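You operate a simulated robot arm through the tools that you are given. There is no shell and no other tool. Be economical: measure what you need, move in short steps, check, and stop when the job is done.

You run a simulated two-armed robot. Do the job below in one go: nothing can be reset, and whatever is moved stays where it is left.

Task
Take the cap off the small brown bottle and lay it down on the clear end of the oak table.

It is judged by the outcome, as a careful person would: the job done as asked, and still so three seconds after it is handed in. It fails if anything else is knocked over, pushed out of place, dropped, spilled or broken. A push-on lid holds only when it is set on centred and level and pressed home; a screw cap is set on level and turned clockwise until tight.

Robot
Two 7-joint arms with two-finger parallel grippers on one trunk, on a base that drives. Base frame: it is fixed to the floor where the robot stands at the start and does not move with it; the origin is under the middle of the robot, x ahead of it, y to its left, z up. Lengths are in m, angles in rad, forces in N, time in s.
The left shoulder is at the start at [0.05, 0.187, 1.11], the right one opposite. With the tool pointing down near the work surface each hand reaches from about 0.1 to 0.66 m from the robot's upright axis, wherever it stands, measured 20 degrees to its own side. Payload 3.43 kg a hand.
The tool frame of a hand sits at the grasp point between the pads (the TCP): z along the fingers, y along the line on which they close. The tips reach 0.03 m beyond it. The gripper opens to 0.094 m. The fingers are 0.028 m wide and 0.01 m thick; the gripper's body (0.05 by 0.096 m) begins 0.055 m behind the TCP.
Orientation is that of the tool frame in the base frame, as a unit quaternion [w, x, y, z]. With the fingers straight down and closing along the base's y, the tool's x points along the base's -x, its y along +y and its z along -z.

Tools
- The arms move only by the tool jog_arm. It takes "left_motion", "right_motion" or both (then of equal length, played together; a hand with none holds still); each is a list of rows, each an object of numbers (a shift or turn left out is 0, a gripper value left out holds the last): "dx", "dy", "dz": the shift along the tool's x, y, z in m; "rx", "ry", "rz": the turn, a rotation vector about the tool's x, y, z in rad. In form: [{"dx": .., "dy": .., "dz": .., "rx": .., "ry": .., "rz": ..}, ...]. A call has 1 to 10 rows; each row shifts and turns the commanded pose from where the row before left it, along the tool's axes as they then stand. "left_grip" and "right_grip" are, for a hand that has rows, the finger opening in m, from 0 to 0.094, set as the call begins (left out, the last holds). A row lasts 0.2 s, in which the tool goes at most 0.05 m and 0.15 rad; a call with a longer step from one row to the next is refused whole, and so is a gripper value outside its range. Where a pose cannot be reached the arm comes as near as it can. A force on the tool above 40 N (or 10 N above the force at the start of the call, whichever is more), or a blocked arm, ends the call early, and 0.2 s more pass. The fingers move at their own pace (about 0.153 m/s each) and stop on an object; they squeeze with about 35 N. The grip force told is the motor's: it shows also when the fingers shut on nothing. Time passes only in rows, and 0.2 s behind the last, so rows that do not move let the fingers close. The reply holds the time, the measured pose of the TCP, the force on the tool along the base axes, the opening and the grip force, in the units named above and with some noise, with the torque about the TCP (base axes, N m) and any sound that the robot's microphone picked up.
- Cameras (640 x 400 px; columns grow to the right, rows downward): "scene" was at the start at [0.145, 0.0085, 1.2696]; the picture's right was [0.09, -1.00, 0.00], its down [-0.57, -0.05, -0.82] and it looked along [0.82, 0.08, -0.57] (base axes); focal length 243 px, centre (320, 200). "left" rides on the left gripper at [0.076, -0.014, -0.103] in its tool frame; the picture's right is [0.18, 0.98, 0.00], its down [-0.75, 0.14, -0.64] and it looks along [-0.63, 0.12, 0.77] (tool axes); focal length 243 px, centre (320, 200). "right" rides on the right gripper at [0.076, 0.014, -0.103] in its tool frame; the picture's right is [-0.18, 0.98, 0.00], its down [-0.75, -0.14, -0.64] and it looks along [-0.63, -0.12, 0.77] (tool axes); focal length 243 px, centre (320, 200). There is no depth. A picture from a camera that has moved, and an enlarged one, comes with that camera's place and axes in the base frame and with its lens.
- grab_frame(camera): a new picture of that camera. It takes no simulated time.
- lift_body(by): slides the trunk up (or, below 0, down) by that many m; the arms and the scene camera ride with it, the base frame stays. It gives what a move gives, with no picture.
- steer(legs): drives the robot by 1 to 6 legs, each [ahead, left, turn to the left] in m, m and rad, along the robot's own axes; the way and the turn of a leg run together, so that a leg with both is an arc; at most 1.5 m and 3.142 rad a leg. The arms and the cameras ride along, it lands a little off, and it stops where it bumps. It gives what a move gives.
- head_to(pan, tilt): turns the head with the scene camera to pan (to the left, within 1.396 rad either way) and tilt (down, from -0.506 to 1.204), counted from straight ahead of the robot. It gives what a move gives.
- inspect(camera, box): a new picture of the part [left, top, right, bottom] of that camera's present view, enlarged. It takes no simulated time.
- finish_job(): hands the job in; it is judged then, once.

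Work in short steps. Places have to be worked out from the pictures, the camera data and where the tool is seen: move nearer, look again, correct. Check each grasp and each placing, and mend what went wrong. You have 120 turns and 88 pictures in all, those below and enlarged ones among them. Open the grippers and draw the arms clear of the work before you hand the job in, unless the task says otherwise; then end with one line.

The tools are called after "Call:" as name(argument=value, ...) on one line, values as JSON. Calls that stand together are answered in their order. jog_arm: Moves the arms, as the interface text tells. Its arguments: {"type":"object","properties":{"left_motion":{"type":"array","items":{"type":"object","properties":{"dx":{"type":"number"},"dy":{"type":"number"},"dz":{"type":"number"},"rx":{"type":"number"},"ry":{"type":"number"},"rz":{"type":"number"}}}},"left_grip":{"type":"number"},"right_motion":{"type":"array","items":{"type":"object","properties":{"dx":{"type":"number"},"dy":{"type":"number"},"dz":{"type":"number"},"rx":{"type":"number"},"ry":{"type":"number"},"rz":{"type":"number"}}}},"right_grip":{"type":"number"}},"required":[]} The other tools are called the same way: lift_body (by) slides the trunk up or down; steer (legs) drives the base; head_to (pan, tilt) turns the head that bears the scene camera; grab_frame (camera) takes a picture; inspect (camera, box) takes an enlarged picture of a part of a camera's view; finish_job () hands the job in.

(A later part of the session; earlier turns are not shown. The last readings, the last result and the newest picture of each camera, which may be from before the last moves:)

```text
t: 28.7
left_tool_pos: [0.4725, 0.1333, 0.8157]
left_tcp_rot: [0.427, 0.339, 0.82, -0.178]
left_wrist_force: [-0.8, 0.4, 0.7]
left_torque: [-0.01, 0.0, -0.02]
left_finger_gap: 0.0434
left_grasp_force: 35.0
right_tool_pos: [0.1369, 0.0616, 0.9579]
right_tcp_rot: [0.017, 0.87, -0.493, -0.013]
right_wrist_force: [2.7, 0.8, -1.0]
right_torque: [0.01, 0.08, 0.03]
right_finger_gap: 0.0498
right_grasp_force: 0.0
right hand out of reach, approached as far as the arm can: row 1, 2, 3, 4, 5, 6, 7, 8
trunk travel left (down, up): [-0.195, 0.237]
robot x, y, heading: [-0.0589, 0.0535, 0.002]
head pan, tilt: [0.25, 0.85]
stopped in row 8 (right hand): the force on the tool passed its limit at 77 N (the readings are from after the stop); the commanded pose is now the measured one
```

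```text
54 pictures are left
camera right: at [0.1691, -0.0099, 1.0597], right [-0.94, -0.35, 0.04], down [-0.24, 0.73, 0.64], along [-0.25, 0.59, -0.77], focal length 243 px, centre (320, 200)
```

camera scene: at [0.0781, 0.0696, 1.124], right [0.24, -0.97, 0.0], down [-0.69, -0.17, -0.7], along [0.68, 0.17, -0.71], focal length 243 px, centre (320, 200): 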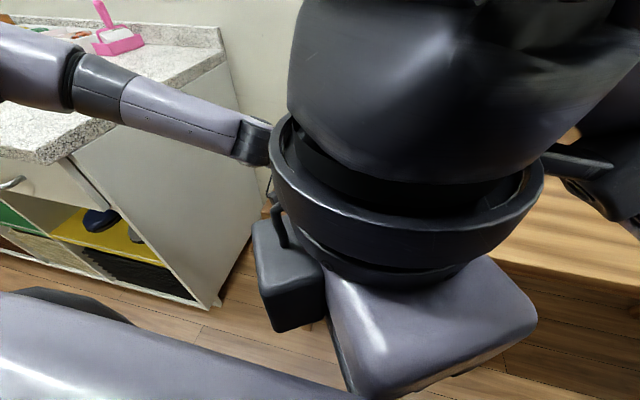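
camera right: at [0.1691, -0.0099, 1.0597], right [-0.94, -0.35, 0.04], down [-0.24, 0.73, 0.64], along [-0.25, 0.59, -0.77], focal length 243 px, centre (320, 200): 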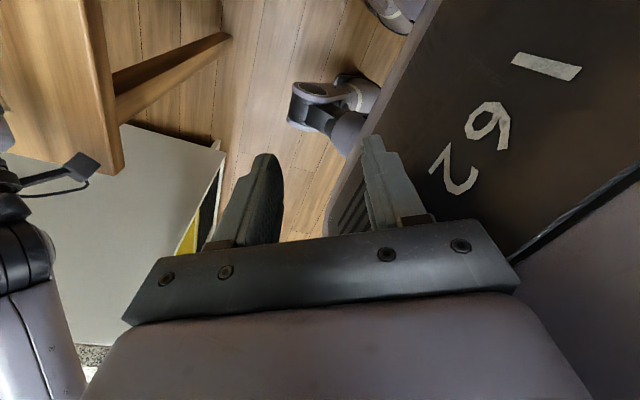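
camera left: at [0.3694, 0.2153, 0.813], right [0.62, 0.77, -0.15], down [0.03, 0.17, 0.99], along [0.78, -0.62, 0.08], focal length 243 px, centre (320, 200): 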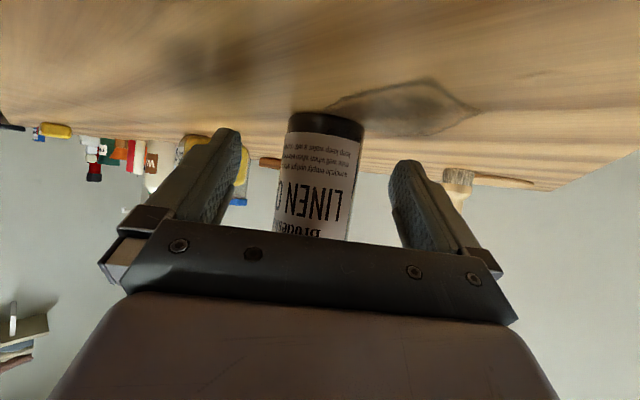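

That overshot: the target was beyond the right arm's reach at that height, and the hand got folded against the robot, so I'll take smaller steps from here. I check the bottle with the left camera and move the right hand away to its own side.

Call:
jog_arm(right_motion=[{"dx": 0.035, "dy": 0.004}, {"dx": 0.035, "dy": 0.004}, {"dx": 0.035, "dy": 0.004}, {"dx": 0.035, "dy": 0.004}, {"dx": 0.035, "dy": 0.004}, {"dx": 0.035, "dy": 0.004}, {"dx": 0.035, "dy": 0.004}, {}])

Call:
grab_frame(camera="left")

Call:
grab_frame(camera="scene")

```text
t: 29.8
left_tool_pos: [0.4734, 0.134, 0.8181]
left_tcp_rot: [0.427, 0.339, 0.819, -0.178]
left_wrist_force: [-0.4, -1.6, -0.2]
left_torque: [-0.15, -0.03, -0.02]
left_finger_gap: 0.0437
left_grasp_force: 35.3
right_tool_pos: [0.1378, -0.0562, 0.9495]
right_tcp_rot: [0.025, 0.862, -0.506, -0.019]
right_wrist_force: [-0.5, 0.6, -0.7]
right_torque: [-0.01, 0.02, 0.0]
right_finger_gap: 0.0502
right_grasp_force: 0.0
right hand out of reach, approached as far as the arm can: row 1, 2, 3, 4, 5
trunk travel left (down, up): [-0.195, 0.237]
robot x, y, heading: [-0.0579, 0.0474, -0.002]
head pan, tilt: [0.25, 0.85]
stopped in row 5 (right hand): the force on the tool passed its limit at 53 N (the readings are from after the stop); the commanded pose is now the measured one
```

```text
53 pictures are left
camera left: at [0.3732, 0.2115, 0.8131], right [0.62, 0.77, -0.15], down [0.03, 0.17, 0.99], along [0.78, -0.62, 0.08], focal length 243 px, centre (320, 200)
```

left: 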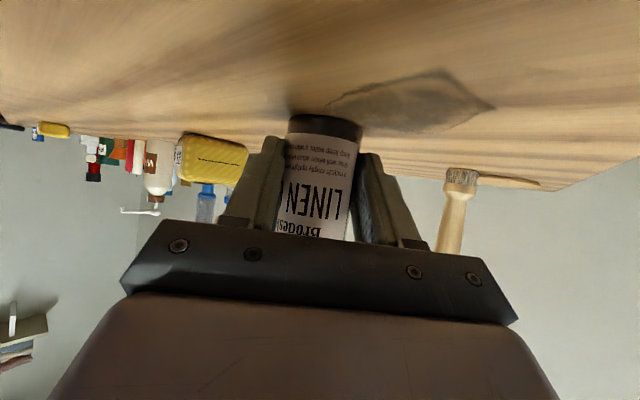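

```text
52 pictures are left
camera scene: at [0.0801, 0.0597, 1.1239], right [0.12, -0.99, 0.0], down [-0.71, -0.08, -0.7], along [0.7, 0.08, -0.71], focal length 243 px, centre (320, 200)
```

scene: 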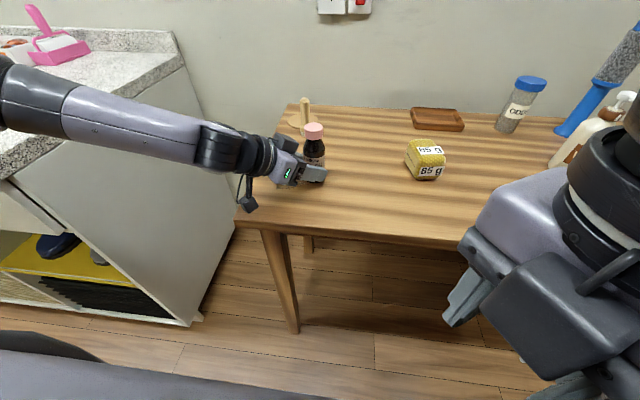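

The bottle is fine and still held. The right arm is cramped against the robot, so I move that hand forward, out over open space.

Call:
jog_arm(right_motion=[{"dx": 0.01, "dy": -0.017}, {"dx": 0.01, "dy": -0.017}, {"dx": 0.015, "dy": -0.025}, {"dx": 0.015, "dy": -0.025}, {"dx": 0.015, "dy": -0.025}, {}])

Call:
grab_frame(camera="scene")

```text
t: 31.2
left_tool_pos: [0.4725, 0.135, 0.8175]
left_tcp_rot: [0.426, 0.339, 0.82, -0.177]
left_wrist_force: [-0.3, -0.8, -0.1]
left_torque: [-0.06, 0.07, 0.0]
left_finger_gap: 0.0437
left_grasp_force: 35.4
right_tool_pos: [0.143, -0.0374, 0.9402]
right_tcp_rot: [0.017, 0.864, -0.503, -0.015]
right_wrist_force: [-0.1, 0.6, 0.4]
right_torque: [0.01, 0.03, 0.04]
right_finger_gap: 0.0502
right_grasp_force: 0.1
right hand out of reach, approached as far as the arm can: row 1, 2, 3, 4, 5
trunk travel left (down, up): [-0.195, 0.237]
robot x, y, heading: [-0.0588, 0.0498, -0.003]
head pan, tilt: [0.25, 0.85]
```

```text
51 pictures are left
camera scene: at [0.0769, 0.0664, 1.1208], right [0.21, -0.98, 0.0], down [-0.72, -0.15, -0.67], along [0.66, 0.14, -0.74], focal length 243 px, centre (320, 200)
```

scene: 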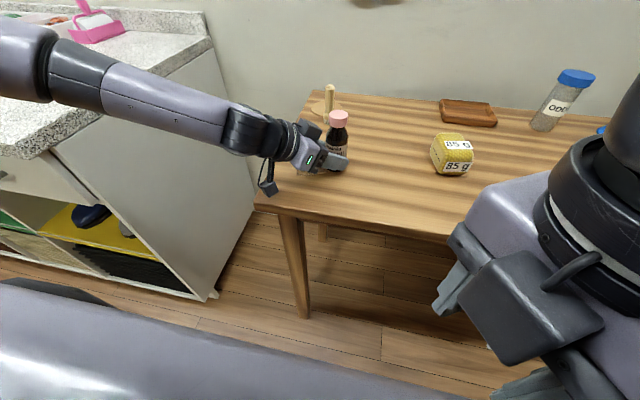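

The wrist seems to be near a limit at this yaw. I'll turn it back clockwise, which should free it.

Call:
jog_arm(right_motion=[{"rz": 0.12}, {"rz": 0.12}, {"rz": 0.12}, {"rz": 0.12}, {"rz": 0.12}, {}])

```text
t: 32.6
left_tool_pos: [0.4727, 0.1324, 0.8184]
left_tcp_rot: [0.426, 0.339, 0.82, -0.177]
left_wrist_force: [0.3, 0.5, 0.3]
left_torque: [-0.05, 0.02, 0.01]
left_finger_gap: 0.0437
left_grasp_force: 35.3
right_tool_pos: [0.1428, -0.0374, 0.9395]
right_tcp_rot: [-0.021, -0.676, 0.736, 0.009]
right_wrist_force: [-0.1, -0.8, 0.4]
right_torque: [0.0, 0.01, 0.04]
right_finger_gap: 0.0502
right_grasp_force: 0.0
trunk travel left (down, up): [-0.195, 0.237]
robot x, y, heading: [-0.0616, 0.048, -0.001]
head pan, tilt: [0.25, 0.85]
```

Back in reach. I continue the turn to about 45°, then move forward and right.

Call:
jog_arm(right_motion=[{"rz": 0.14}, {"rz": 0.14}, {"rz": 0.14}, {"rz": 0.14}, {"rz": 0.14}, {"dx": -0.012, "dy": -0.03}, {"dx": -0.012, "dy": -0.03}, {"dx": -0.012, "dy": -0.03}, {"dx": -0.012, "dy": -0.03}, {}])

Call:
grab_frame(camera="scene")

```text
t: 33.2
left_tool_pos: [0.4723, 0.1336, 0.8173]
left_tcp_rot: [0.427, 0.339, 0.82, -0.177]
left_wrist_force: [0.2, 0.3, 0.0]
left_torque: [-0.02, -0.01, 0.02]
left_finger_gap: 0.0438
left_grasp_force: 34.9
right_tool_pos: [0.1443, -0.0382, 0.9404]
right_tcp_rot: [-0.025, -0.574, 0.819, 0.001]
right_wrist_force: [4.0, -0.9, 0.2]
right_torque: [0.13, 0.4, 0.33]
right_finger_gap: 0.0501
right_grasp_force: 0.1
trunk travel left (down, up): [-0.195, 0.237]
robot x, y, heading: [-0.0574, 0.0509, -0.004]
head pan, tilt: [0.25, 0.85]
stopped in row 3 (right hand): the force on the tool passed its limit at 72 N (the readings are from after the stop); the commanded pose is now the measured one
```

```text
50 pictures are left
camera scene: at [0.0765, 0.0674, 1.1205], right [0.22, -0.98, 0.0], down [-0.72, -0.17, -0.67], along [0.65, 0.15, -0.74], focal length 243 px, centre (320, 200)
```

scene: 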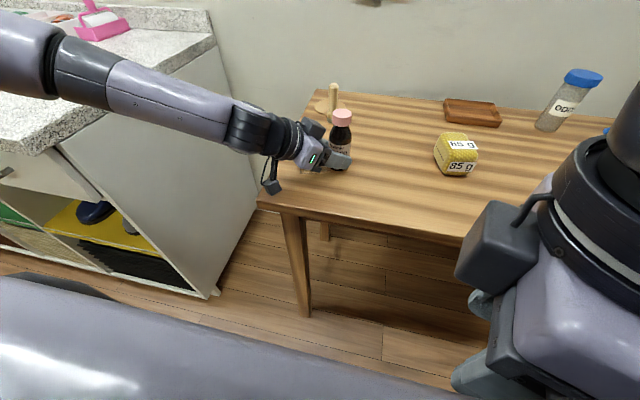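

A finger touched the robot's own body. At the current 70° yaw, I move straight forward 10 cm first.

Call:
jog_arm(right_motion=[{"dx": -0.0085, "dy": -0.0235}, {"dx": -0.0085, "dy": -0.0235}, {"dx": -0.0085, "dy": -0.0235}, {"dx": -0.0085, "dy": -0.0235}, {}])

```text
t: 34.4
left_tool_pos: [0.4736, 0.1319, 0.8172]
left_tcp_rot: [0.426, 0.34, 0.819, -0.178]
left_wrist_force: [0.0, -0.6, 0.3]
left_torque: [-0.06, 0.0, -0.03]
left_finger_gap: 0.0436
left_grasp_force: 34.8
right_tool_pos: [0.2437, -0.0385, 0.9358]
right_tcp_rot: [-0.021, -0.574, 0.819, 0.001]
right_wrist_force: [0.0, 0.9, 0.5]
right_torque: [0.05, 0.02, 0.01]
right_finger_gap: 0.05
right_grasp_force: 0.1
trunk travel left (down, up): [-0.195, 0.237]
robot x, y, heading: [-0.0574, 0.0485, -0.0]
head pan, tilt: [0.25, 0.85]
```

Free again. I'll test reach toward the cap at a lower height, stopping well short of the bottle.

Call:
jog_arm(right_motion=[{"dx": -0.0276, "dy": -0.0232, "dz": -0.005}, {"dx": -0.0276, "dy": -0.0232, "dz": -0.005}, {"dx": -0.0276, "dy": -0.0232, "dz": -0.005}, {"dx": -0.0276, "dy": -0.0232, "dz": -0.005}, {"dx": -0.0276, "dy": -0.0232, "dz": -0.005}, {}])

Call:
grab_frame(camera="scene")

```text
t: 35.8
left_tool_pos: [0.4737, 0.1314, 0.8178]
left_tcp_rot: [0.427, 0.338, 0.82, -0.176]
left_wrist_force: [0.5, 0.0, -0.8]
left_torque: [-0.09, 0.04, -0.01]
left_finger_gap: 0.0437
left_grasp_force: 35.4
right_tool_pos: [0.36, 0.028, 0.9476]
right_tcp_rot: [-0.022, -0.573, 0.819, 0.003]
right_wrist_force: [0.3, 1.0, 0.2]
right_torque: [0.01, 0.03, 0.01]
right_finger_gap: 0.05
right_grasp_force: 0.0
right hand out of reach, approached as far as the arm can: row 4, 5
trunk travel left (down, up): [-0.195, 0.237]
robot x, y, heading: [-0.0588, 0.0509, -0.002]
head pan, tilt: [0.25, 0.85]
```

```text
49 pictures are left
camera scene: at [0.0754, 0.0692, 1.1195], right [0.25, -0.97, 0.0], down [-0.73, -0.19, -0.66], along [0.64, 0.16, -0.75], focal length 243 px, centre (320, 200)
```

scene: 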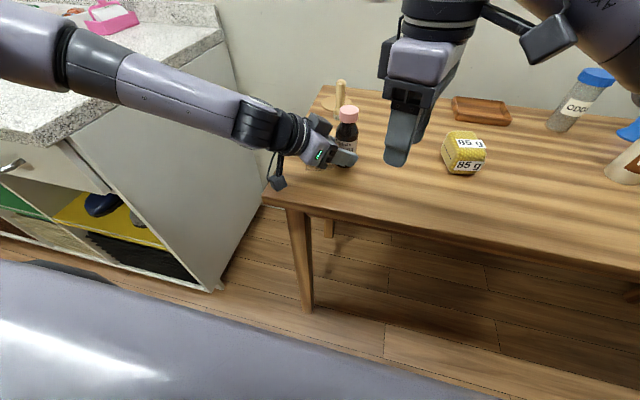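

The wrist's yaw limit is what's restricting the right arm, so counter-clockwise yaws are bad there. The right camera clears the left hand in height anyway, so I'll work in the clockwise range and turn back to about 0° first.

Call:
jog_arm(right_motion=[{"rz": 0.15}, {"rz": 0.15}, {"rz": 0.15}, {"rz": 0.15}, {"rz": 0.15}, {"rz": 0.15}, {"rz": 0.15}, {"rz": 0.15}, {}])

Call:
jog_arm(right_motion=[{"rz": 0.15}, {"rz": 0.15}, {"rz": 0.15}, {"rz": 0.15}, {"rz": 0.15}, {"rz": 0.15}, {}])

```text
t: 37.8
left_tool_pos: [0.4724, 0.1329, 0.8168]
left_tcp_rot: [0.426, 0.339, 0.819, -0.178]
left_wrist_force: [0.0, 1.1, 0.3]
left_torque: [0.0, 0.01, 0.01]
left_finger_gap: 0.0435
left_grasp_force: 35.2
right_tool_pos: [0.3584, 0.0271, 0.9484]
right_tcp_rot: [-0.019, -0.01, 1.0, -0.011]
right_wrist_force: [0.4, 0.1, -0.3]
right_torque: [0.02, -0.03, -0.01]
right_finger_gap: 0.0499
right_grasp_force: 0.1
trunk travel left (down, up): [-0.195, 0.237]
robot x, y, heading: [-0.058, 0.0467, -0.003]
head pan, tilt: [0.25, 0.85]
```

```text
t: 39.4
left_tool_pos: [0.4733, 0.1316, 0.817]
left_tcp_rot: [0.426, 0.34, 0.819, -0.178]
left_wrist_force: [0.2, 0.1, 0.5]
left_torque: [-0.01, -0.03, 0.05]
left_finger_gap: 0.0433
left_grasp_force: 35.6
right_tool_pos: [0.3585, 0.0278, 0.9472]
right_tcp_rot: [-0.012, 0.426, 0.905, -0.018]
right_wrist_force: [1.0, -0.8, -0.2]
right_torque: [0.01, 0.03, -0.01]
right_finger_gap: 0.0501
right_grasp_force: 0.0
trunk travel left (down, up): [-0.195, 0.237]
robot x, y, heading: [-0.0577, 0.0523, -0.004]
head pan, tilt: [0.25, 0.85]
```

At −50° yaw the arm reaches fine and the fingers would clear the block. I level the tool (2.5° lean) and slide toward the cap at a safe height.

Call:
jog_arm(right_motion=[{"rx": -0.0425, "ry": -0.007}, {"dx": -0.001, "dy": 0.03, "dz": -0.003}, {"dx": -0.001, "dy": 0.03, "dz": -0.003}, {"dx": -0.001, "dy": 0.03, "dz": -0.003}, {}])

Call:
grab_frame(camera="right")

Call:
grab_frame(camera="scene")

```text
t: 40.6
left_tool_pos: [0.4726, 0.134, 0.8176]
left_tcp_rot: [0.426, 0.339, 0.82, -0.176]
left_wrist_force: [0.4, -1.2, 0.8]
left_torque: [-0.05, 0.0, -0.01]
left_finger_gap: 0.0438
left_grasp_force: 34.8
right_tool_pos: [0.431, 0.084, 0.9571]
right_tcp_rot: [-0.001, 0.423, 0.906, -0.001]
right_wrist_force: [0.6, 0.1, 0.3]
right_torque: [-0.01, 0.0, 0.0]
right_finger_gap: 0.0499
right_grasp_force: 0.1
trunk travel left (down, up): [-0.195, 0.237]
robot x, y, heading: [-0.0564, 0.0517, 0.002]
head pan, tilt: [0.25, 0.85]
```

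```text
48 pictures are left
camera right: at [0.3932, 0.1506, 1.0589], right [0.87, 0.49, 0.0], down [0.38, -0.67, 0.64], along [0.31, -0.56, -0.77], focal length 243 px, centre (320, 200)
```

right: 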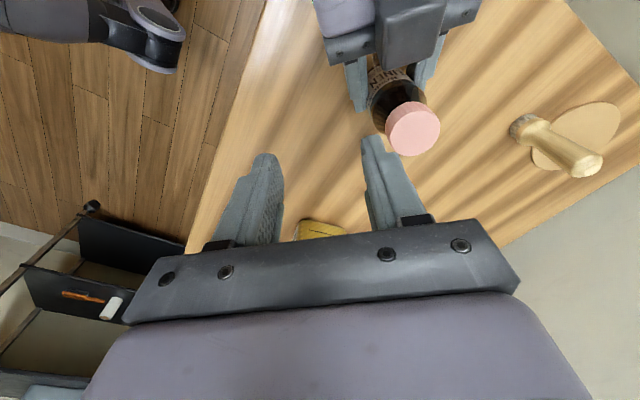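

```text
47 pictures are left
camera scene: at [0.0754, 0.0692, 1.1195], right [0.25, -0.97, 0.0], down [-0.73, -0.19, -0.66], along [0.64, 0.16, -0.75], focal length 243 px, centre (320, 200)
```

scene: 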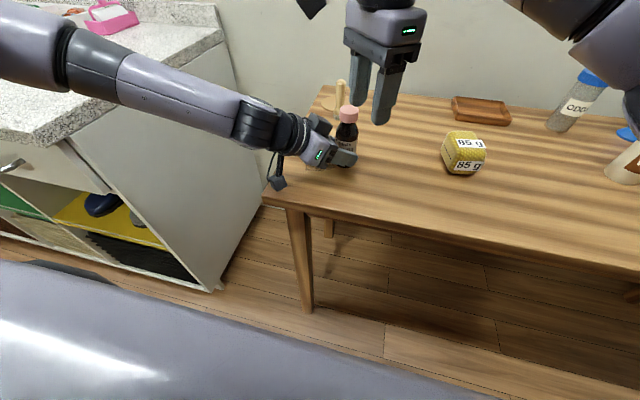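

Reach is good. Moving the last 6 cm to straddle above the cap.

Call:
jog_arm(right_motion=[{"dx": -0.001, "dy": 0.032}, {"dx": -0.0016, "dy": 0.032}, {}])

Call:
inspect(camera="right", box=[200, 80, 440, 230])

Call:
inspect(camera="scene", box=[260, 50, 420, 180])

```text
t: 41.6
left_tool_pos: [0.4721, 0.1318, 0.8172]
left_tcp_rot: [0.427, 0.338, 0.82, -0.176]
left_wrist_force: [0.1, -1.0, 0.4]
left_torque: [-0.07, -0.03, 0.04]
left_finger_gap: 0.0434
left_grasp_force: 34.3
right_tool_pos: [0.4813, 0.0746, 0.966]
right_tcp_rot: [-0.005, 0.454, 0.891, 0.014]
right_wrist_force: [1.2, 0.8, 0.7]
right_torque: [0.01, 0.0, 0.02]
right_finger_gap: 0.0498
right_grasp_force: 0.0
right hand out of reach, approached as far as the arm can: row 2
trunk travel left (down, up): [-0.195, 0.237]
robot x, y, heading: [-0.0596, 0.0479, -0.005]
head pan, tilt: [0.25, 0.85]
stopped in row 3 (right hand): the arm was blocked; the commanded pose is now the measured one
```

```text
2.67 times, centred on (320, 155) of right
camera zoom: at [0.4486, 0.1403, 1.0702], right [0.9, 0.43, 0.02], down [0.32, -0.71, 0.62], along [0.28, -0.56, -0.78], focal length 647 px, centre (320, 320)
```

zoom: 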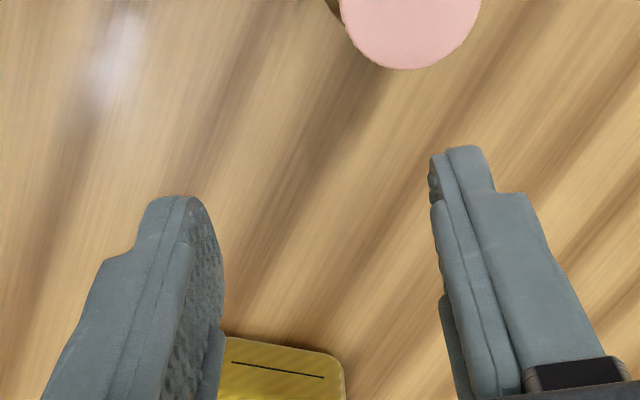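

```text
3.08 times, centred on (340, 115) of scene
camera zoom: at [0.0754, 0.0691, 1.1196], right [0.25, -0.97, 0.0], down [-0.73, -0.19, -0.66], along [0.64, 0.16, -0.75], focal length 749 px, centre (258, 462)
```

zoom: 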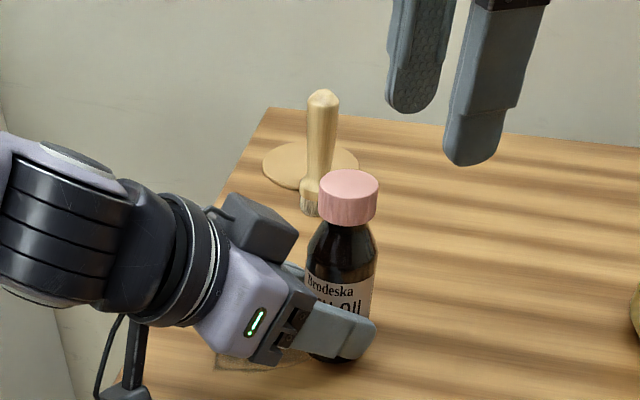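

The right arm is at its limit 5 cm short of the cap, so I need a better stance. I release the bottle, back both hands off, and then move the robot closer.

Call:
jog_arm(left_motion=[{}, {}, {"dx": 0.0172, "dz": -0.0246}, {"dx": 0.0172, "dz": -0.0246}, {"dx": 0.0172, "dz": -0.0246}, {"dx": 0.0172, "dz": -0.0246}, {}], left_grip=0.094, right_motion=[{"dx": 0.0085, "dy": -0.031, "dz": -0.008}, {"dx": 0.0085, "dy": -0.031, "dz": -0.008}, {"dx": 0.0085, "dy": -0.031, "dz": -0.008}, {"dx": 0.0085, "dy": -0.031, "dz": -0.008}, {}, {}, {}])

Call:
grab_frame(camera="scene")

```text
t: 43.2
left_tool_pos: [0.3879, 0.2175, 0.8184]
left_tcp_rot: [0.429, 0.338, 0.819, -0.177]
left_wrist_force: [0.0, 0.3, 0.2]
left_torque: [-0.01, -0.01, -0.03]
left_finger_gap: 0.0941
left_grasp_force: 0.1
right_tool_pos: [0.3598, 0.0288, 0.9962]
right_tcp_rot: [-0.005, 0.452, 0.892, 0.015]
right_wrist_force: [0.4, -0.1, -0.2]
right_torque: [0.0, 0.0, 0.01]
right_finger_gap: 0.0503
right_grasp_force: 0.1
trunk travel left (down, up): [-0.195, 0.237]
robot x, y, heading: [-0.0573, 0.0516, -0.002]
head pan, tilt: [0.25, 0.85]
```

```text
44 pictures are left
camera scene: at [0.0754, 0.0692, 1.1196], right [0.25, -0.97, 0.0], down [-0.73, -0.19, -0.66], along [0.64, 0.16, -0.75], focal length 243 px, centre (320, 200)
```

scene: 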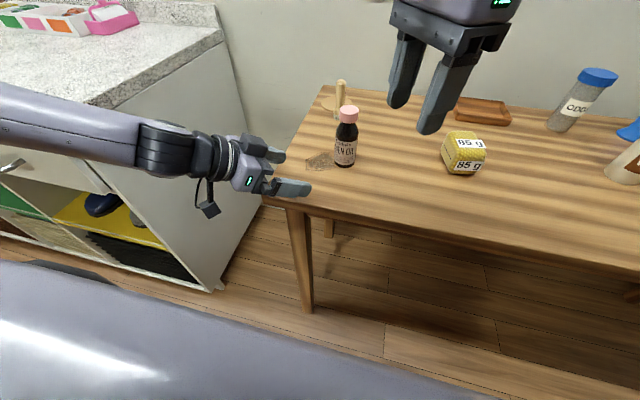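

The bottle stands undisturbed. I yaw the left hand 20° further toward −y and move the robot 5 cm forward and 3 cm left.

Call:
jog_arm(left_motion=[{"rx": 0.0955, "rz": 0.067}, {"rx": 0.0955, "rz": 0.067}, {"rx": 0.0955, "rz": 0.067}, {}])

Call:
steer(legs=[[0.05, 0.03, 0]])

Call:
grab_frame(camera="scene")

```text
t: 44.2
left_tool_pos: [0.3882, 0.2173, 0.8172]
left_tcp_rot: [0.389, 0.477, 0.748, -0.248]
left_wrist_force: [-0.2, 0.5, 0.7]
left_torque: [-0.05, -0.03, 0.01]
left_finger_gap: 0.094
left_grasp_force: 0.0
right_tool_pos: [0.3596, 0.0302, 0.9975]
right_tcp_rot: [-0.005, 0.452, 0.892, 0.014]
right_wrist_force: [-1.0, 0.2, 1.3]
right_torque: [0.02, 0.0, 0.03]
right_finger_gap: 0.0501
right_grasp_force: 0.0
trunk travel left (down, up): [-0.195, 0.237]
robot x, y, heading: [-0.0565, 0.0529, 0.002]
head pan, tilt: [0.25, 0.85]
```

```text
t: 45.2
left_tool_pos: [0.4375, 0.2476, 0.8168]
left_tcp_rot: [0.39, 0.477, 0.748, -0.248]
left_wrist_force: [-0.1, 0.1, 0.0]
left_torque: [0.0, 0.05, -0.02]
left_finger_gap: 0.0941
left_grasp_force: 0.1
right_tool_pos: [0.4104, 0.0589, 0.9972]
right_tcp_rot: [-0.004, 0.452, 0.892, 0.014]
right_wrist_force: [0.1, 0.0, 0.7]
right_torque: [-0.03, 0.0, -0.03]
right_finger_gap: 0.05
right_grasp_force: 0.0
trunk travel left (down, up): [-0.195, 0.237]
robot x, y, heading: [-0.0044, 0.0804, -0.0]
head pan, tilt: [0.25, 0.85]
```

```text
43 pictures are left
camera scene: at [0.1254, 0.0991, 1.1195], right [0.25, -0.97, 0.0], down [-0.73, -0.19, -0.66], along [0.64, 0.16, -0.75], focal length 243 px, centre (320, 200)
```

scene: 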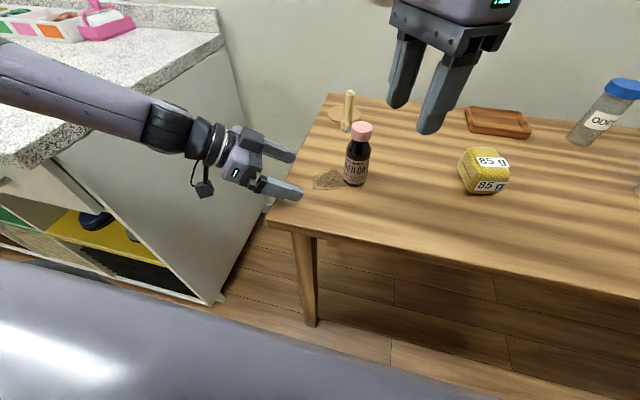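

Now testing the right arm's reach above the cap from this stance, before regripping with the left.

Call:
jog_arm(right_motion=[{"rx": 0.021, "ry": -0.02}, {"dx": 0.003, "dy": 0.032, "dz": 0.009}, {"dx": 0.003, "dy": 0.032, "dz": 0.01}, {"dx": 0.004, "dy": 0.031, "dz": 0.01}, {}])

Call:
inspect(camera="right", box=[200, 50, 440, 250])

```text
t: 46.4
left_tool_pos: [0.4381, 0.2459, 0.8167]
left_tcp_rot: [0.39, 0.476, 0.748, -0.248]
left_wrist_force: [-1.0, 0.3, 0.9]
left_torque: [0.0, 0.02, 0.03]
left_finger_gap: 0.0941
left_grasp_force: 0.1
right_tool_pos: [0.4798, 0.1233, 0.9666]
right_tcp_rot: [0.0, 0.452, 0.892, 0.001]
right_wrist_force: [-0.7, -0.4, -0.4]
right_torque: [0.04, -0.01, 0.03]
right_finger_gap: 0.05
right_grasp_force: 0.0
trunk travel left (down, up): [-0.195, 0.237]
robot x, y, heading: [-0.0054, 0.0762, 0.003]
head pan, tilt: [0.25, 0.85]
```

```text
2.00 times, centred on (320, 150) of right
camera zoom: at [0.447, 0.1925, 1.0692], right [0.9, 0.43, 0.0], down [0.33, -0.69, 0.64], along [0.28, -0.58, -0.77], focal length 485 px, centre (320, 300)
```

zoom: 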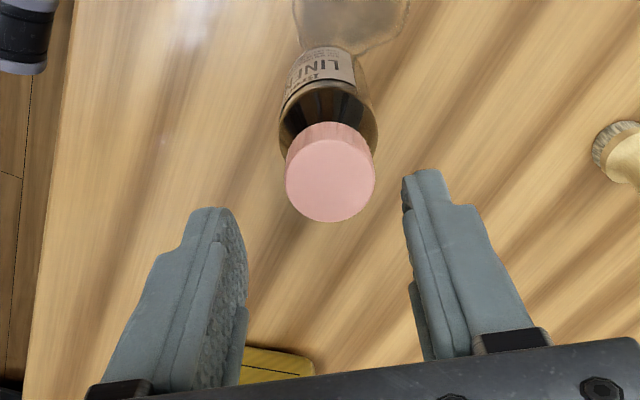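

The right arm reaches over the cap now. Next I bring the left hand back in along its new approach, most of the way, and raise the right a little meanwhile.

Call:
jog_arm(left_motion=[{"dx": -0.0175, "dy": -0.0043, "dz": 0.0249}, {"dx": -0.0175, "dy": -0.0043, "dz": 0.0249}, {"dx": -0.0175, "dy": -0.0043, "dz": 0.0249}, {}], right_motion=[{"dz": -0.015}, {"dz": -0.015}, {}, {}])

Call:
inspect(camera="left", box=[160, 80, 480, 280])

Call:
inspect(camera="right", box=[200, 0, 440, 200])

```text
t: 47.4
left_tool_pos: [0.4656, 0.159, 0.8172]
left_tcp_rot: [0.389, 0.477, 0.748, -0.248]
left_wrist_force: [0.2, 1.1, -0.4]
left_torque: [0.02, 0.01, -0.03]
left_finger_gap: 0.0938
left_grasp_force: 0.2
right_tool_pos: [0.4793, 0.1225, 0.9985]
right_tcp_rot: [0.0, 0.453, 0.892, 0.003]
right_wrist_force: [0.2, 0.4, 0.5]
right_torque: [0.01, -0.01, 0.01]
right_finger_gap: 0.0501
right_grasp_force: 0.0
trunk travel left (down, up): [-0.195, 0.237]
robot x, y, heading: [-0.0035, 0.0777, 0.0]
head pan, tilt: [0.25, 0.85]
```

```text
2.00 times, centred on (320, 180) of left
camera zoom: at [0.3986, 0.2676, 0.8132], right [0.85, 0.51, -0.15], down [0.09, 0.14, 0.99], along [0.53, -0.85, 0.08], focal length 485 px, centre (320, 240)
```

zoom: 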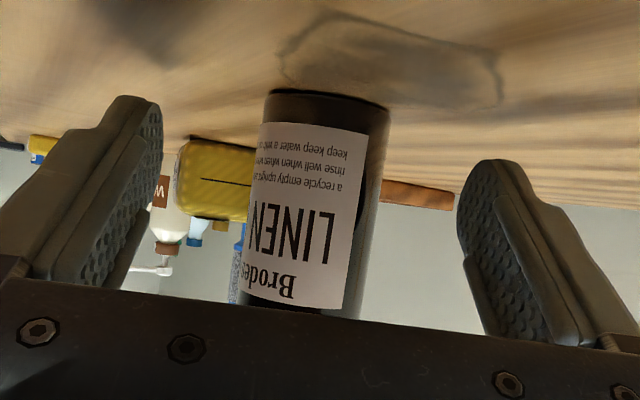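

```text
2.00 times, centred on (320, 100) of right
camera zoom: at [0.4468, 0.1924, 1.1001], right [0.9, 0.43, 0.0], down [0.33, -0.69, 0.64], along [0.28, -0.58, -0.77], focal length 485 px, centre (320, 400)
```

zoom: 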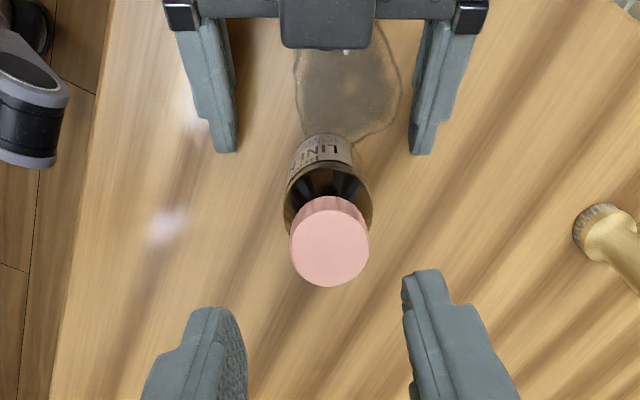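

The bottle is at about (0.4865, 0.119) and the left fingers are centred on it. I advance the last 3.5 cm and then close.

Call:
jog_arm(left_motion=[{"dx": -0.01, "dy": 0.001, "dz": 0.0143}, {"dx": -0.01, "dy": 0.001, "dz": 0.0143}, {}])

Call:
jog_arm(left_motion=[{}, {}, {}, {}], left_grip=0.0)

Call:
inspect(camera="right", box=[200, 0, 440, 200])

```text
t: 48.2
left_tool_pos: [0.4747, 0.1369, 0.8171]
left_tcp_rot: [0.387, 0.479, 0.747, -0.252]
left_wrist_force: [-0.3, 0.6, 0.2]
left_torque: [0.01, 0.01, 0.0]
left_finger_gap: 0.094
left_grasp_force: 0.0
left hand out of reach, approached as far as the arm can: row 2
right_tool_pos: [0.4795, 0.1236, 0.9992]
right_tcp_rot: [-0.001, 0.453, 0.891, 0.001]
right_wrist_force: [-0.3, 0.0, -0.8]
right_torque: [-0.02, 0.01, 0.01]
right_finger_gap: 0.0501
right_grasp_force: 0.1
trunk travel left (down, up): [-0.195, 0.237]
robot x, y, heading: [-0.006, 0.0771, 0.002]
head pan, tilt: [0.25, 0.85]
```

```text
t: 49.2
left_tool_pos: [0.4741, 0.1367, 0.8176]
left_tcp_rot: [0.387, 0.478, 0.747, -0.251]
left_wrist_force: [0.1, 0.6, -0.2]
left_torque: [-0.03, -0.05, -0.04]
left_finger_gap: 0.0436
left_grasp_force: 34.6
right_tool_pos: [0.4798, 0.1232, 0.9981]
right_tcp_rot: [-0.001, 0.452, 0.892, -0.001]
right_wrist_force: [-0.1, -0.9, 0.7]
right_torque: [0.0, 0.0, 0.0]
right_finger_gap: 0.0498
right_grasp_force: 0.1
trunk travel left (down, up): [-0.195, 0.237]
robot x, y, heading: [-0.0064, 0.0816, -0.001]
head pan, tilt: [0.25, 0.85]
```

```text
2.00 times, centred on (320, 100) of right
camera zoom: at [0.4469, 0.1923, 1.1], right [0.9, 0.43, 0.0], down [0.33, -0.69, 0.64], along [0.28, -0.58, -0.77], focal length 485 px, centre (320, 400)
```

zoom: 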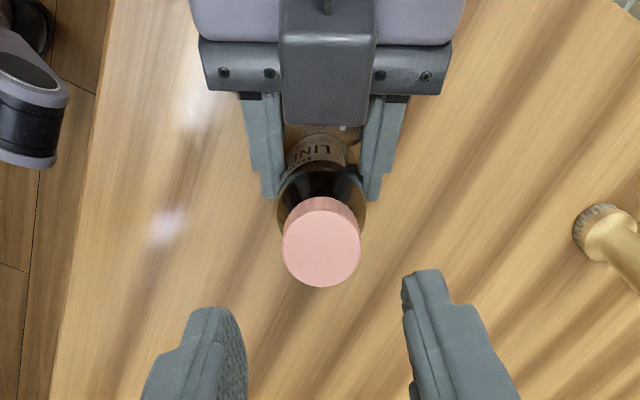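

The left arm stopped about 8 mm short, so the hold is near the fingertips. I open, nudge the base by that amount, and close again.

Call:
jog_arm(left_motion=[{}, {}], left_grip=0.08)

Call:
steer(legs=[[0.004, -0.009, 0]])

Call:
inspect(camera="right", box=[200, 0, 440, 200])

```text
t: 49.8
left_tool_pos: [0.475, 0.1373, 0.8173]
left_tcp_rot: [0.387, 0.479, 0.746, -0.252]
left_wrist_force: [-0.7, 0.3, -0.6]
left_torque: [0.0, 0.0, 0.04]
left_finger_gap: 0.0801
left_grasp_force: 0.1
right_tool_pos: [0.4802, 0.1244, 0.9987]
right_tcp_rot: [0.0, 0.452, 0.892, 0.001]
right_wrist_force: [-0.6, 0.2, 0.0]
right_torque: [-0.01, 0.0, 0.03]
right_finger_gap: 0.05
right_grasp_force: 0.1
trunk travel left (down, up): [-0.195, 0.237]
robot x, y, heading: [-0.0081, 0.0756, 0.001]
head pan, tilt: [0.25, 0.85]
```

```text
t: 50.6
left_tool_pos: [0.4785, 0.1272, 0.8173]
left_tcp_rot: [0.387, 0.479, 0.747, -0.252]
left_wrist_force: [-0.3, 0.1, 0.8]
left_torque: [-0.03, 0.02, 0.02]
left_finger_gap: 0.08
left_grasp_force: 0.1
right_tool_pos: [0.4837, 0.1147, 0.998]
right_tcp_rot: [0.0, 0.453, 0.892, 0.001]
right_wrist_force: [0.0, -0.3, 0.3]
right_torque: [0.02, 0.01, 0.03]
right_finger_gap: 0.0499
right_grasp_force: 0.1
trunk travel left (down, up): [-0.195, 0.237]
robot x, y, heading: [-0.0018, 0.069, -0.002]
head pan, tilt: [0.25, 0.85]
```

```text
2.00 times, centred on (320, 100) of right
camera zoom: at [0.4509, 0.1832, 1.1], right [0.9, 0.43, 0.0], down [0.33, -0.69, 0.64], along [0.28, -0.58, -0.77], focal length 485 px, centre (320, 400)
```

zoom: 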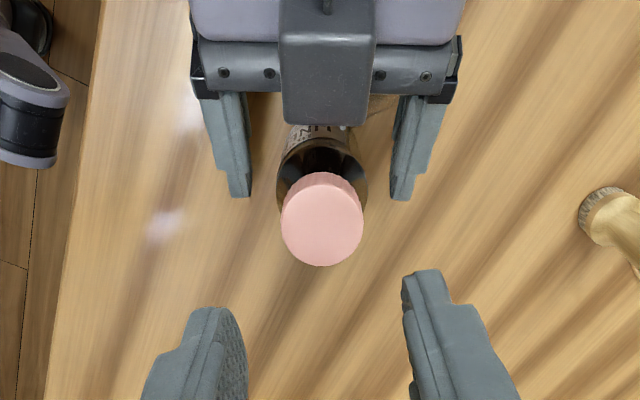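

Well placed now; closing the left gripper.

Call:
jog_arm(left_motion=[{}, {}, {}, {}], left_grip=0.0)

Call:
inspect(camera="right", box=[200, 0, 440, 200])

```text
t: 51.6
left_tool_pos: [0.479, 0.1279, 0.8184]
left_tcp_rot: [0.387, 0.479, 0.747, -0.252]
left_wrist_force: [0.3, 0.3, 0.1]
left_torque: [-0.02, -0.02, 0.0]
left_finger_gap: 0.0478
left_grasp_force: 35.0
right_tool_pos: [0.4841, 0.1143, 0.9991]
right_tcp_rot: [-0.001, 0.453, 0.892, 0.0]
right_wrist_force: [0.0, 0.5, 0.3]
right_torque: [-0.02, -0.02, -0.02]
right_finger_gap: 0.05
right_grasp_force: 0.1
trunk travel left (down, up): [-0.195, 0.237]
robot x, y, heading: [-0.0014, 0.0693, -0.001]
head pan, tilt: [0.25, 0.85]
```

```text
2.00 times, centred on (320, 100) of right
camera zoom: at [0.4509, 0.1833, 1.1], right [0.9, 0.43, 0.0], down [0.33, -0.69, 0.64], along [0.28, -0.58, -0.77], focal length 485 px, centre (320, 400)
```

zoom: 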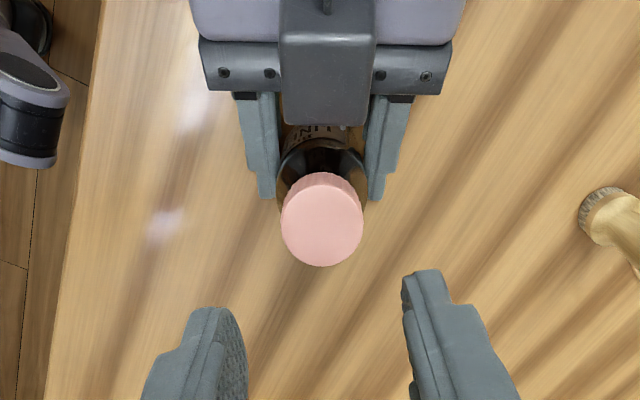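

Now I turn the right hand clockwise about 40°, staying above the cap, to give a long counter-clockwise stroke, and centre it.

Call:
jog_arm(right_motion=[{"dx": 0.0028, "dy": 0.002}, {"rz": 0.14}, {"rz": 0.14}, {"rz": 0.14}, {"rz": 0.14}, {"rz": 0.14}, {}])

Call:
inspect(camera="right", box=[200, 0, 440, 200])

```text
t: 53.2
left_tool_pos: [0.4787, 0.1283, 0.8176]
left_tcp_rot: [0.388, 0.479, 0.746, -0.252]
left_wrist_force: [0.4, 0.8, 1.3]
left_torque: [0.0, -0.02, -0.01]
left_finger_gap: 0.0475
left_grasp_force: 35.1
right_tool_pos: [0.484, 0.1182, 0.9985]
right_tcp_rot: [0.0, 0.732, 0.682, 0.0]
right_wrist_force: [-0.6, -0.3, -0.4]
right_torque: [-0.03, 0.03, 0.02]
right_finger_gap: 0.0501
right_grasp_force: 0.1
trunk travel left (down, up): [-0.195, 0.237]
robot x, y, heading: [-0.0034, 0.0706, -0.003]
head pan, tilt: [0.25, 0.85]
```

```text
2.00 times, centred on (320, 100) of right
camera zoom: at [0.5039, 0.1919, 1.1002], right [0.97, -0.25, 0.0], down [-0.19, -0.74, 0.64], along [-0.16, -0.62, -0.77], focal length 485 px, centre (320, 400)
```

zoom: 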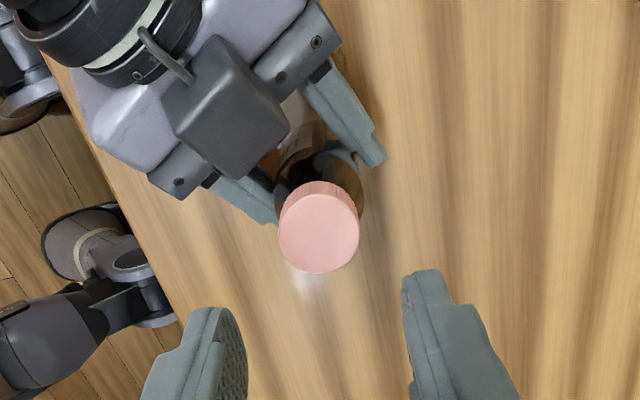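

Cap centre confirmed at about (0.484, 0.1185), with the hand right above it. Descending to put the fingertips around the cap.

Call:
jog_arm(right_motion=[{"dz": 0.022}, {"dz": 0.022}, {"dz": 0.022}, {"dz": 0.014}, {"dz": 0.01}, {}])

Call:
grab_frame(camera="right")

Call:
inspect(camera="scene", box=[260, 60, 460, 200])

```text
t: 54.6
left_tool_pos: [0.4778, 0.1279, 0.8183]
left_tcp_rot: [0.387, 0.479, 0.747, -0.251]
left_wrist_force: [0.1, -0.5, 0.9]
left_torque: [-0.03, -0.02, 0.01]
left_finger_gap: 0.048
left_grasp_force: 34.8
right_tool_pos: [0.4845, 0.1166, 0.9076]
right_tcp_rot: [0.0, 0.731, 0.682, 0.001]
right_wrist_force: [1.2, -0.1, -0.2]
right_torque: [-0.01, -0.01, 0.02]
right_finger_gap: 0.05
right_grasp_force: 0.0
trunk travel left (down, up): [-0.195, 0.237]
robot x, y, heading: [-0.0029, 0.0658, -0.002]
head pan, tilt: [0.25, 0.85]
```

```text
35 pictures are left
camera right: at [0.5038, 0.1916, 1.0099], right [0.97, -0.25, 0.0], down [-0.19, -0.74, 0.64], along [-0.16, -0.62, -0.77], focal length 243 px, centre (320, 200)
```

right: 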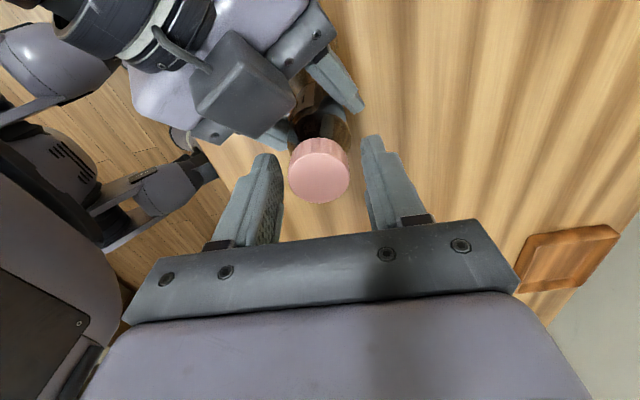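

```text
2.86 times, centred on (360, 130) of scene
camera zoom: at [0.1291, 0.09, 1.1196], right [0.25, -0.97, 0.0], down [-0.73, -0.19, -0.66], along [0.64, 0.16, -0.75], focal length 695 px, centre (206, 400)
```

zoom: 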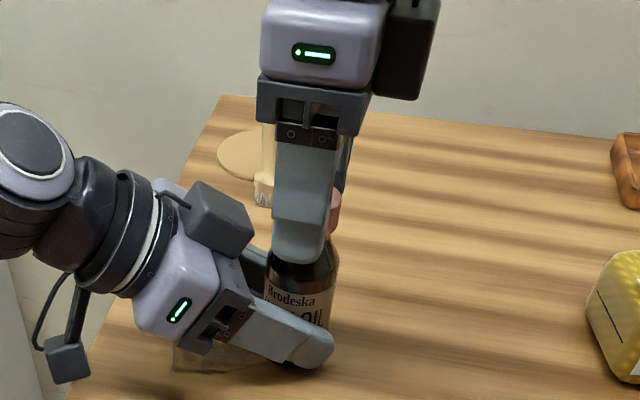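

The cap sits right between the right fingers. Closing on it.

Call:
jog_arm(right_motion=[{}, {}, {}], right_grip=0.0)

```text
t: 55.4
left_tool_pos: [0.4782, 0.1279, 0.8175]
left_tcp_rot: [0.387, 0.478, 0.747, -0.25]
left_wrist_force: [2.2, 1.0, 0.6]
left_torque: [-0.02, 0.12, 0.04]
left_finger_gap: 0.0478
left_grasp_force: 35.3
right_tool_pos: [0.4834, 0.1169, 0.9088]
right_tcp_rot: [0.0, 0.73, 0.683, 0.001]
right_wrist_force: [-1.5, -1.5, -0.8]
right_torque: [-0.05, 0.04, -0.03]
right_finger_gap: 0.0317
right_grasp_force: 35.2
trunk travel left (down, up): [-0.195, 0.237]
robot x, y, heading: [-0.0018, 0.0711, -0.0]
head pan, tilt: [0.25, 0.85]
```

Gripped (31.7 mm). I turn counter-clockwise in a first short stroke and watch the torque.

Call:
jog_arm(right_motion=[{"rz": -0.1}, {"rz": -0.1}, {"rz": -0.1}, {"rz": -0.1}, {"rz": -0.1}])

Call:
inspect(camera="left", box=[160, 80, 480, 280])

```text
t: 56.6
left_tool_pos: [0.4786, 0.1272, 0.8168]
left_tcp_rot: [0.387, 0.479, 0.747, -0.251]
left_wrist_force: [2.0, 2.2, 0.2]
left_torque: [-0.2, 0.06, 0.03]
left_finger_gap: 0.0479
left_grasp_force: 35.0
right_tool_pos: [0.484, 0.118, 0.9089]
right_tcp_rot: [-0.001, 0.539, 0.843, 0.0]
right_wrist_force: [-2.1, -2.6, 0.1]
right_torque: [-0.02, 0.07, -0.01]
right_finger_gap: 0.0319
right_grasp_force: 33.9
trunk travel left (down, up): [-0.195, 0.237]
robot x, y, heading: [-0.0027, 0.0703, 0.001]
head pan, tilt: [0.25, 0.85]
```

```text
2.00 times, centred on (320, 180) of left
camera zoom: at [0.4132, 0.2373, 0.8133], right [0.85, 0.5, -0.15], down [0.09, 0.15, 0.98], along [0.52, -0.85, 0.08], focal length 485 px, centre (320, 240)
```

zoom: 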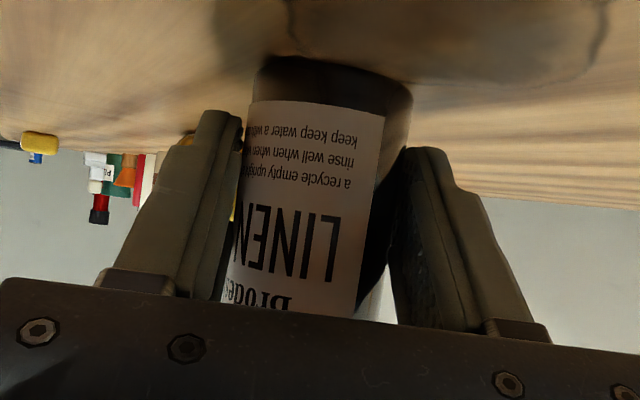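

The cap turned 30° while the label stayed put, so the bottle is held. I continue the stroke.

Call:
jog_arm(right_motion=[{"rz": -0.12}, {"rz": -0.12}, {"rz": -0.12}, {"rz": -0.12}, {"rz": -0.12}, {"rz": -0.12}, {"rz": -0.12}])

Call:
inspect(camera="right", box=[200, 60, 440, 210])

```text
t: 58.2
left_tool_pos: [0.4783, 0.1276, 0.8172]
left_tcp_rot: [0.388, 0.478, 0.747, -0.251]
left_wrist_force: [4.8, 3.8, 0.3]
left_torque: [-0.17, -0.08, 0.08]
left_finger_gap: 0.0477
left_grasp_force: 34.4
right_tool_pos: [0.4839, 0.1183, 0.9078]
right_tcp_rot: [0.0, 0.147, 0.989, 0.001]
right_wrist_force: [-2.6, -3.0, 5.7]
right_torque: [-0.03, 0.16, 0.0]
right_finger_gap: 0.0317
right_grasp_force: 34.3
trunk travel left (down, up): [-0.195, 0.237]
robot x, y, heading: [-0.0031, 0.0701, -0.003]
head pan, tilt: [0.25, 0.85]
```

```text
2.67 times, centred on (320, 135) of right
camera zoom: at [0.4155, 0.1529, 1.0102], right [0.46, 0.89, 0.0], down [0.68, -0.36, 0.64], along [0.57, -0.3, -0.77], focal length 647 px, centre (320, 373)
```

zoom: 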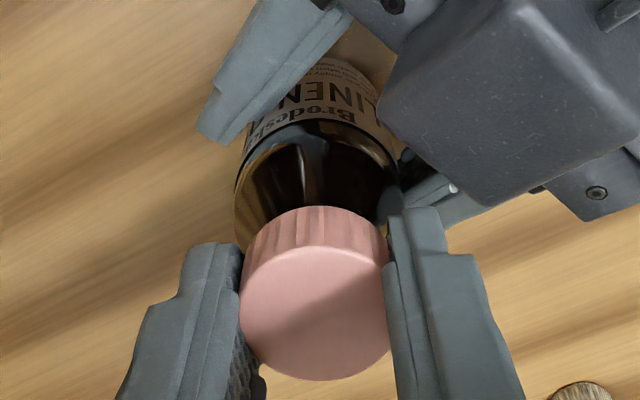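

An upward push of 6 N shows the thread lifting the cap. I open slightly, turn back clockwise for another bite and rise 1 mm.

Call:
jog_arm(right_motion=[{"dz": -0.001}, {"rz": 0.15}, {"rz": 0.15}, {"rz": 0.15}, {"rz": 0.15}, {"rz": 0.15}, {"rz": 0.15}, {"rz": 0.15}, {"rz": 0.15}, {"rz": 0.15}], right_grip=0.042)

Call:
jog_arm(right_motion=[{}, {"rz": -0.15}, {"rz": -0.15}, {"rz": -0.15}, {"rz": -0.15}, {"rz": -0.15}, {"rz": -0.15}, {"rz": -0.15}, {"rz": -0.15}, {"rz": -0.15}], right_grip=0.0)

Call:
inspect(camera="right", box=[200, 60, 440, 210])

```text
t: 60.4
left_tool_pos: [0.4795, 0.1275, 0.8176]
left_tcp_rot: [0.388, 0.479, 0.746, -0.252]
left_wrist_force: [-1.2, -0.3, 1.7]
left_torque: [-0.02, -0.03, 0.02]
left_finger_gap: 0.0479
left_grasp_force: 35.1
right_tool_pos: [0.4834, 0.118, 0.9094]
right_tcp_rot: [-0.001, 0.735, 0.679, 0.001]
right_wrist_force: [-0.6, -0.3, 0.0]
right_torque: [-0.01, -0.02, 0.02]
right_finger_gap: 0.0419
right_grasp_force: 0.0
trunk travel left (down, up): [-0.195, 0.237]
robot x, y, heading: [-0.0041, 0.0671, -0.001]
head pan, tilt: [0.25, 0.85]
```

```text
t: 62.6
left_tool_pos: [0.4783, 0.1279, 0.8169]
left_tcp_rot: [0.387, 0.479, 0.747, -0.251]
left_wrist_force: [3.7, 0.5, 0.2]
left_torque: [0.02, -0.12, 0.0]
left_finger_gap: 0.0477
left_grasp_force: 34.6
right_tool_pos: [0.4835, 0.1178, 0.9083]
right_tcp_rot: [0.0, 0.147, 0.989, 0.001]
right_wrist_force: [-1.6, -0.8, 5.3]
right_torque: [0.04, 0.21, -0.01]
right_finger_gap: 0.0329
right_grasp_force: 35.2
trunk travel left (down, up): [-0.195, 0.237]
robot x, y, heading: [-0.0024, 0.0737, 0.001]
head pan, tilt: [0.25, 0.85]
```

```text
2.67 times, centred on (320, 135) of right
camera zoom: at [0.4153, 0.1528, 1.0113], right [0.46, 0.89, 0.0], down [0.68, -0.36, 0.64], along [0.57, -0.3, -0.77], focal length 647 px, centre (320, 373)
```

zoom: 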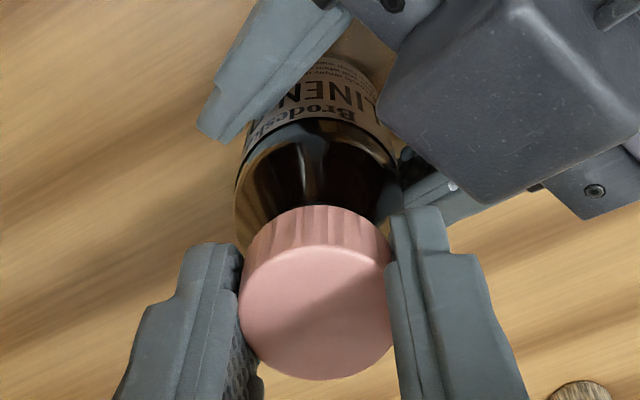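

That worked, about 155° so far. Repeating the stroke.

Call:
jog_arm(right_motion=[{"dz": -0.001}, {"rz": 0.15}, {"rz": 0.15}, {"rz": 0.15}, {"rz": 0.15}, {"rz": 0.15}, {"rz": 0.15}, {"rz": 0.15}, {"rz": 0.15}, {"rz": 0.15}], right_grip=0.042)

Call:
jog_arm(right_motion=[{}, {"rz": -0.15}, {"rz": -0.15}, {"rz": -0.15}, {"rz": -0.15}, {"rz": -0.15}, {"rz": -0.15}, {"rz": -0.15}, {"rz": -0.15}, {"rz": -0.15}], right_grip=0.0)

Call:
inspect(camera="right", box=[200, 60, 440, 210])

```text
t: 64.8
left_tool_pos: [0.4794, 0.1283, 0.8178]
left_tcp_rot: [0.387, 0.479, 0.747, -0.251]
left_wrist_force: [-0.7, -0.7, 1.0]
left_torque: [0.0, -0.04, -0.05]
left_finger_gap: 0.0475
left_grasp_force: 34.8
right_tool_pos: [0.4846, 0.1172, 0.9089]
right_tcp_rot: [-0.001, 0.735, 0.678, 0.001]
right_wrist_force: [0.3, -0.1, 0.3]
right_torque: [-0.02, -0.02, 0.03]
right_finger_gap: 0.0421
right_grasp_force: 0.1
trunk travel left (down, up): [-0.195, 0.237]
robot x, y, heading: [-0.0061, 0.0751, 0.006]
head pan, tilt: [0.25, 0.85]
```

```text
t: 67.0
left_tool_pos: [0.4782, 0.1294, 0.818]
left_tcp_rot: [0.387, 0.479, 0.747, -0.252]
left_wrist_force: [3.1, 0.8, -0.9]
left_torque: [-0.1, -0.1, 0.06]
left_finger_gap: 0.0478
left_grasp_force: 35.5
right_tool_pos: [0.4838, 0.118, 0.9102]
right_tcp_rot: [0.0, 0.148, 0.989, 0.001]
right_wrist_force: [-2.4, -1.4, 5.3]
right_torque: [0.07, 0.27, -0.02]
right_finger_gap: 0.0343
right_grasp_force: 35.2
trunk travel left (down, up): [-0.195, 0.237]
robot x, y, heading: [-0.0021, 0.0686, -0.003]
head pan, tilt: [0.25, 0.85]
```

```text
2.67 times, centred on (320, 135) of right
camera zoom: at [0.4155, 0.1529, 1.012], right [0.46, 0.89, 0.0], down [0.68, -0.36, 0.64], along [0.57, -0.3, -0.77], focal length 647 px, centre (320, 373)
```

zoom: 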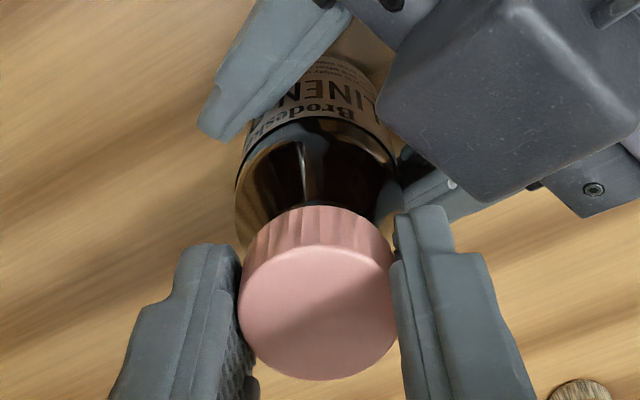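

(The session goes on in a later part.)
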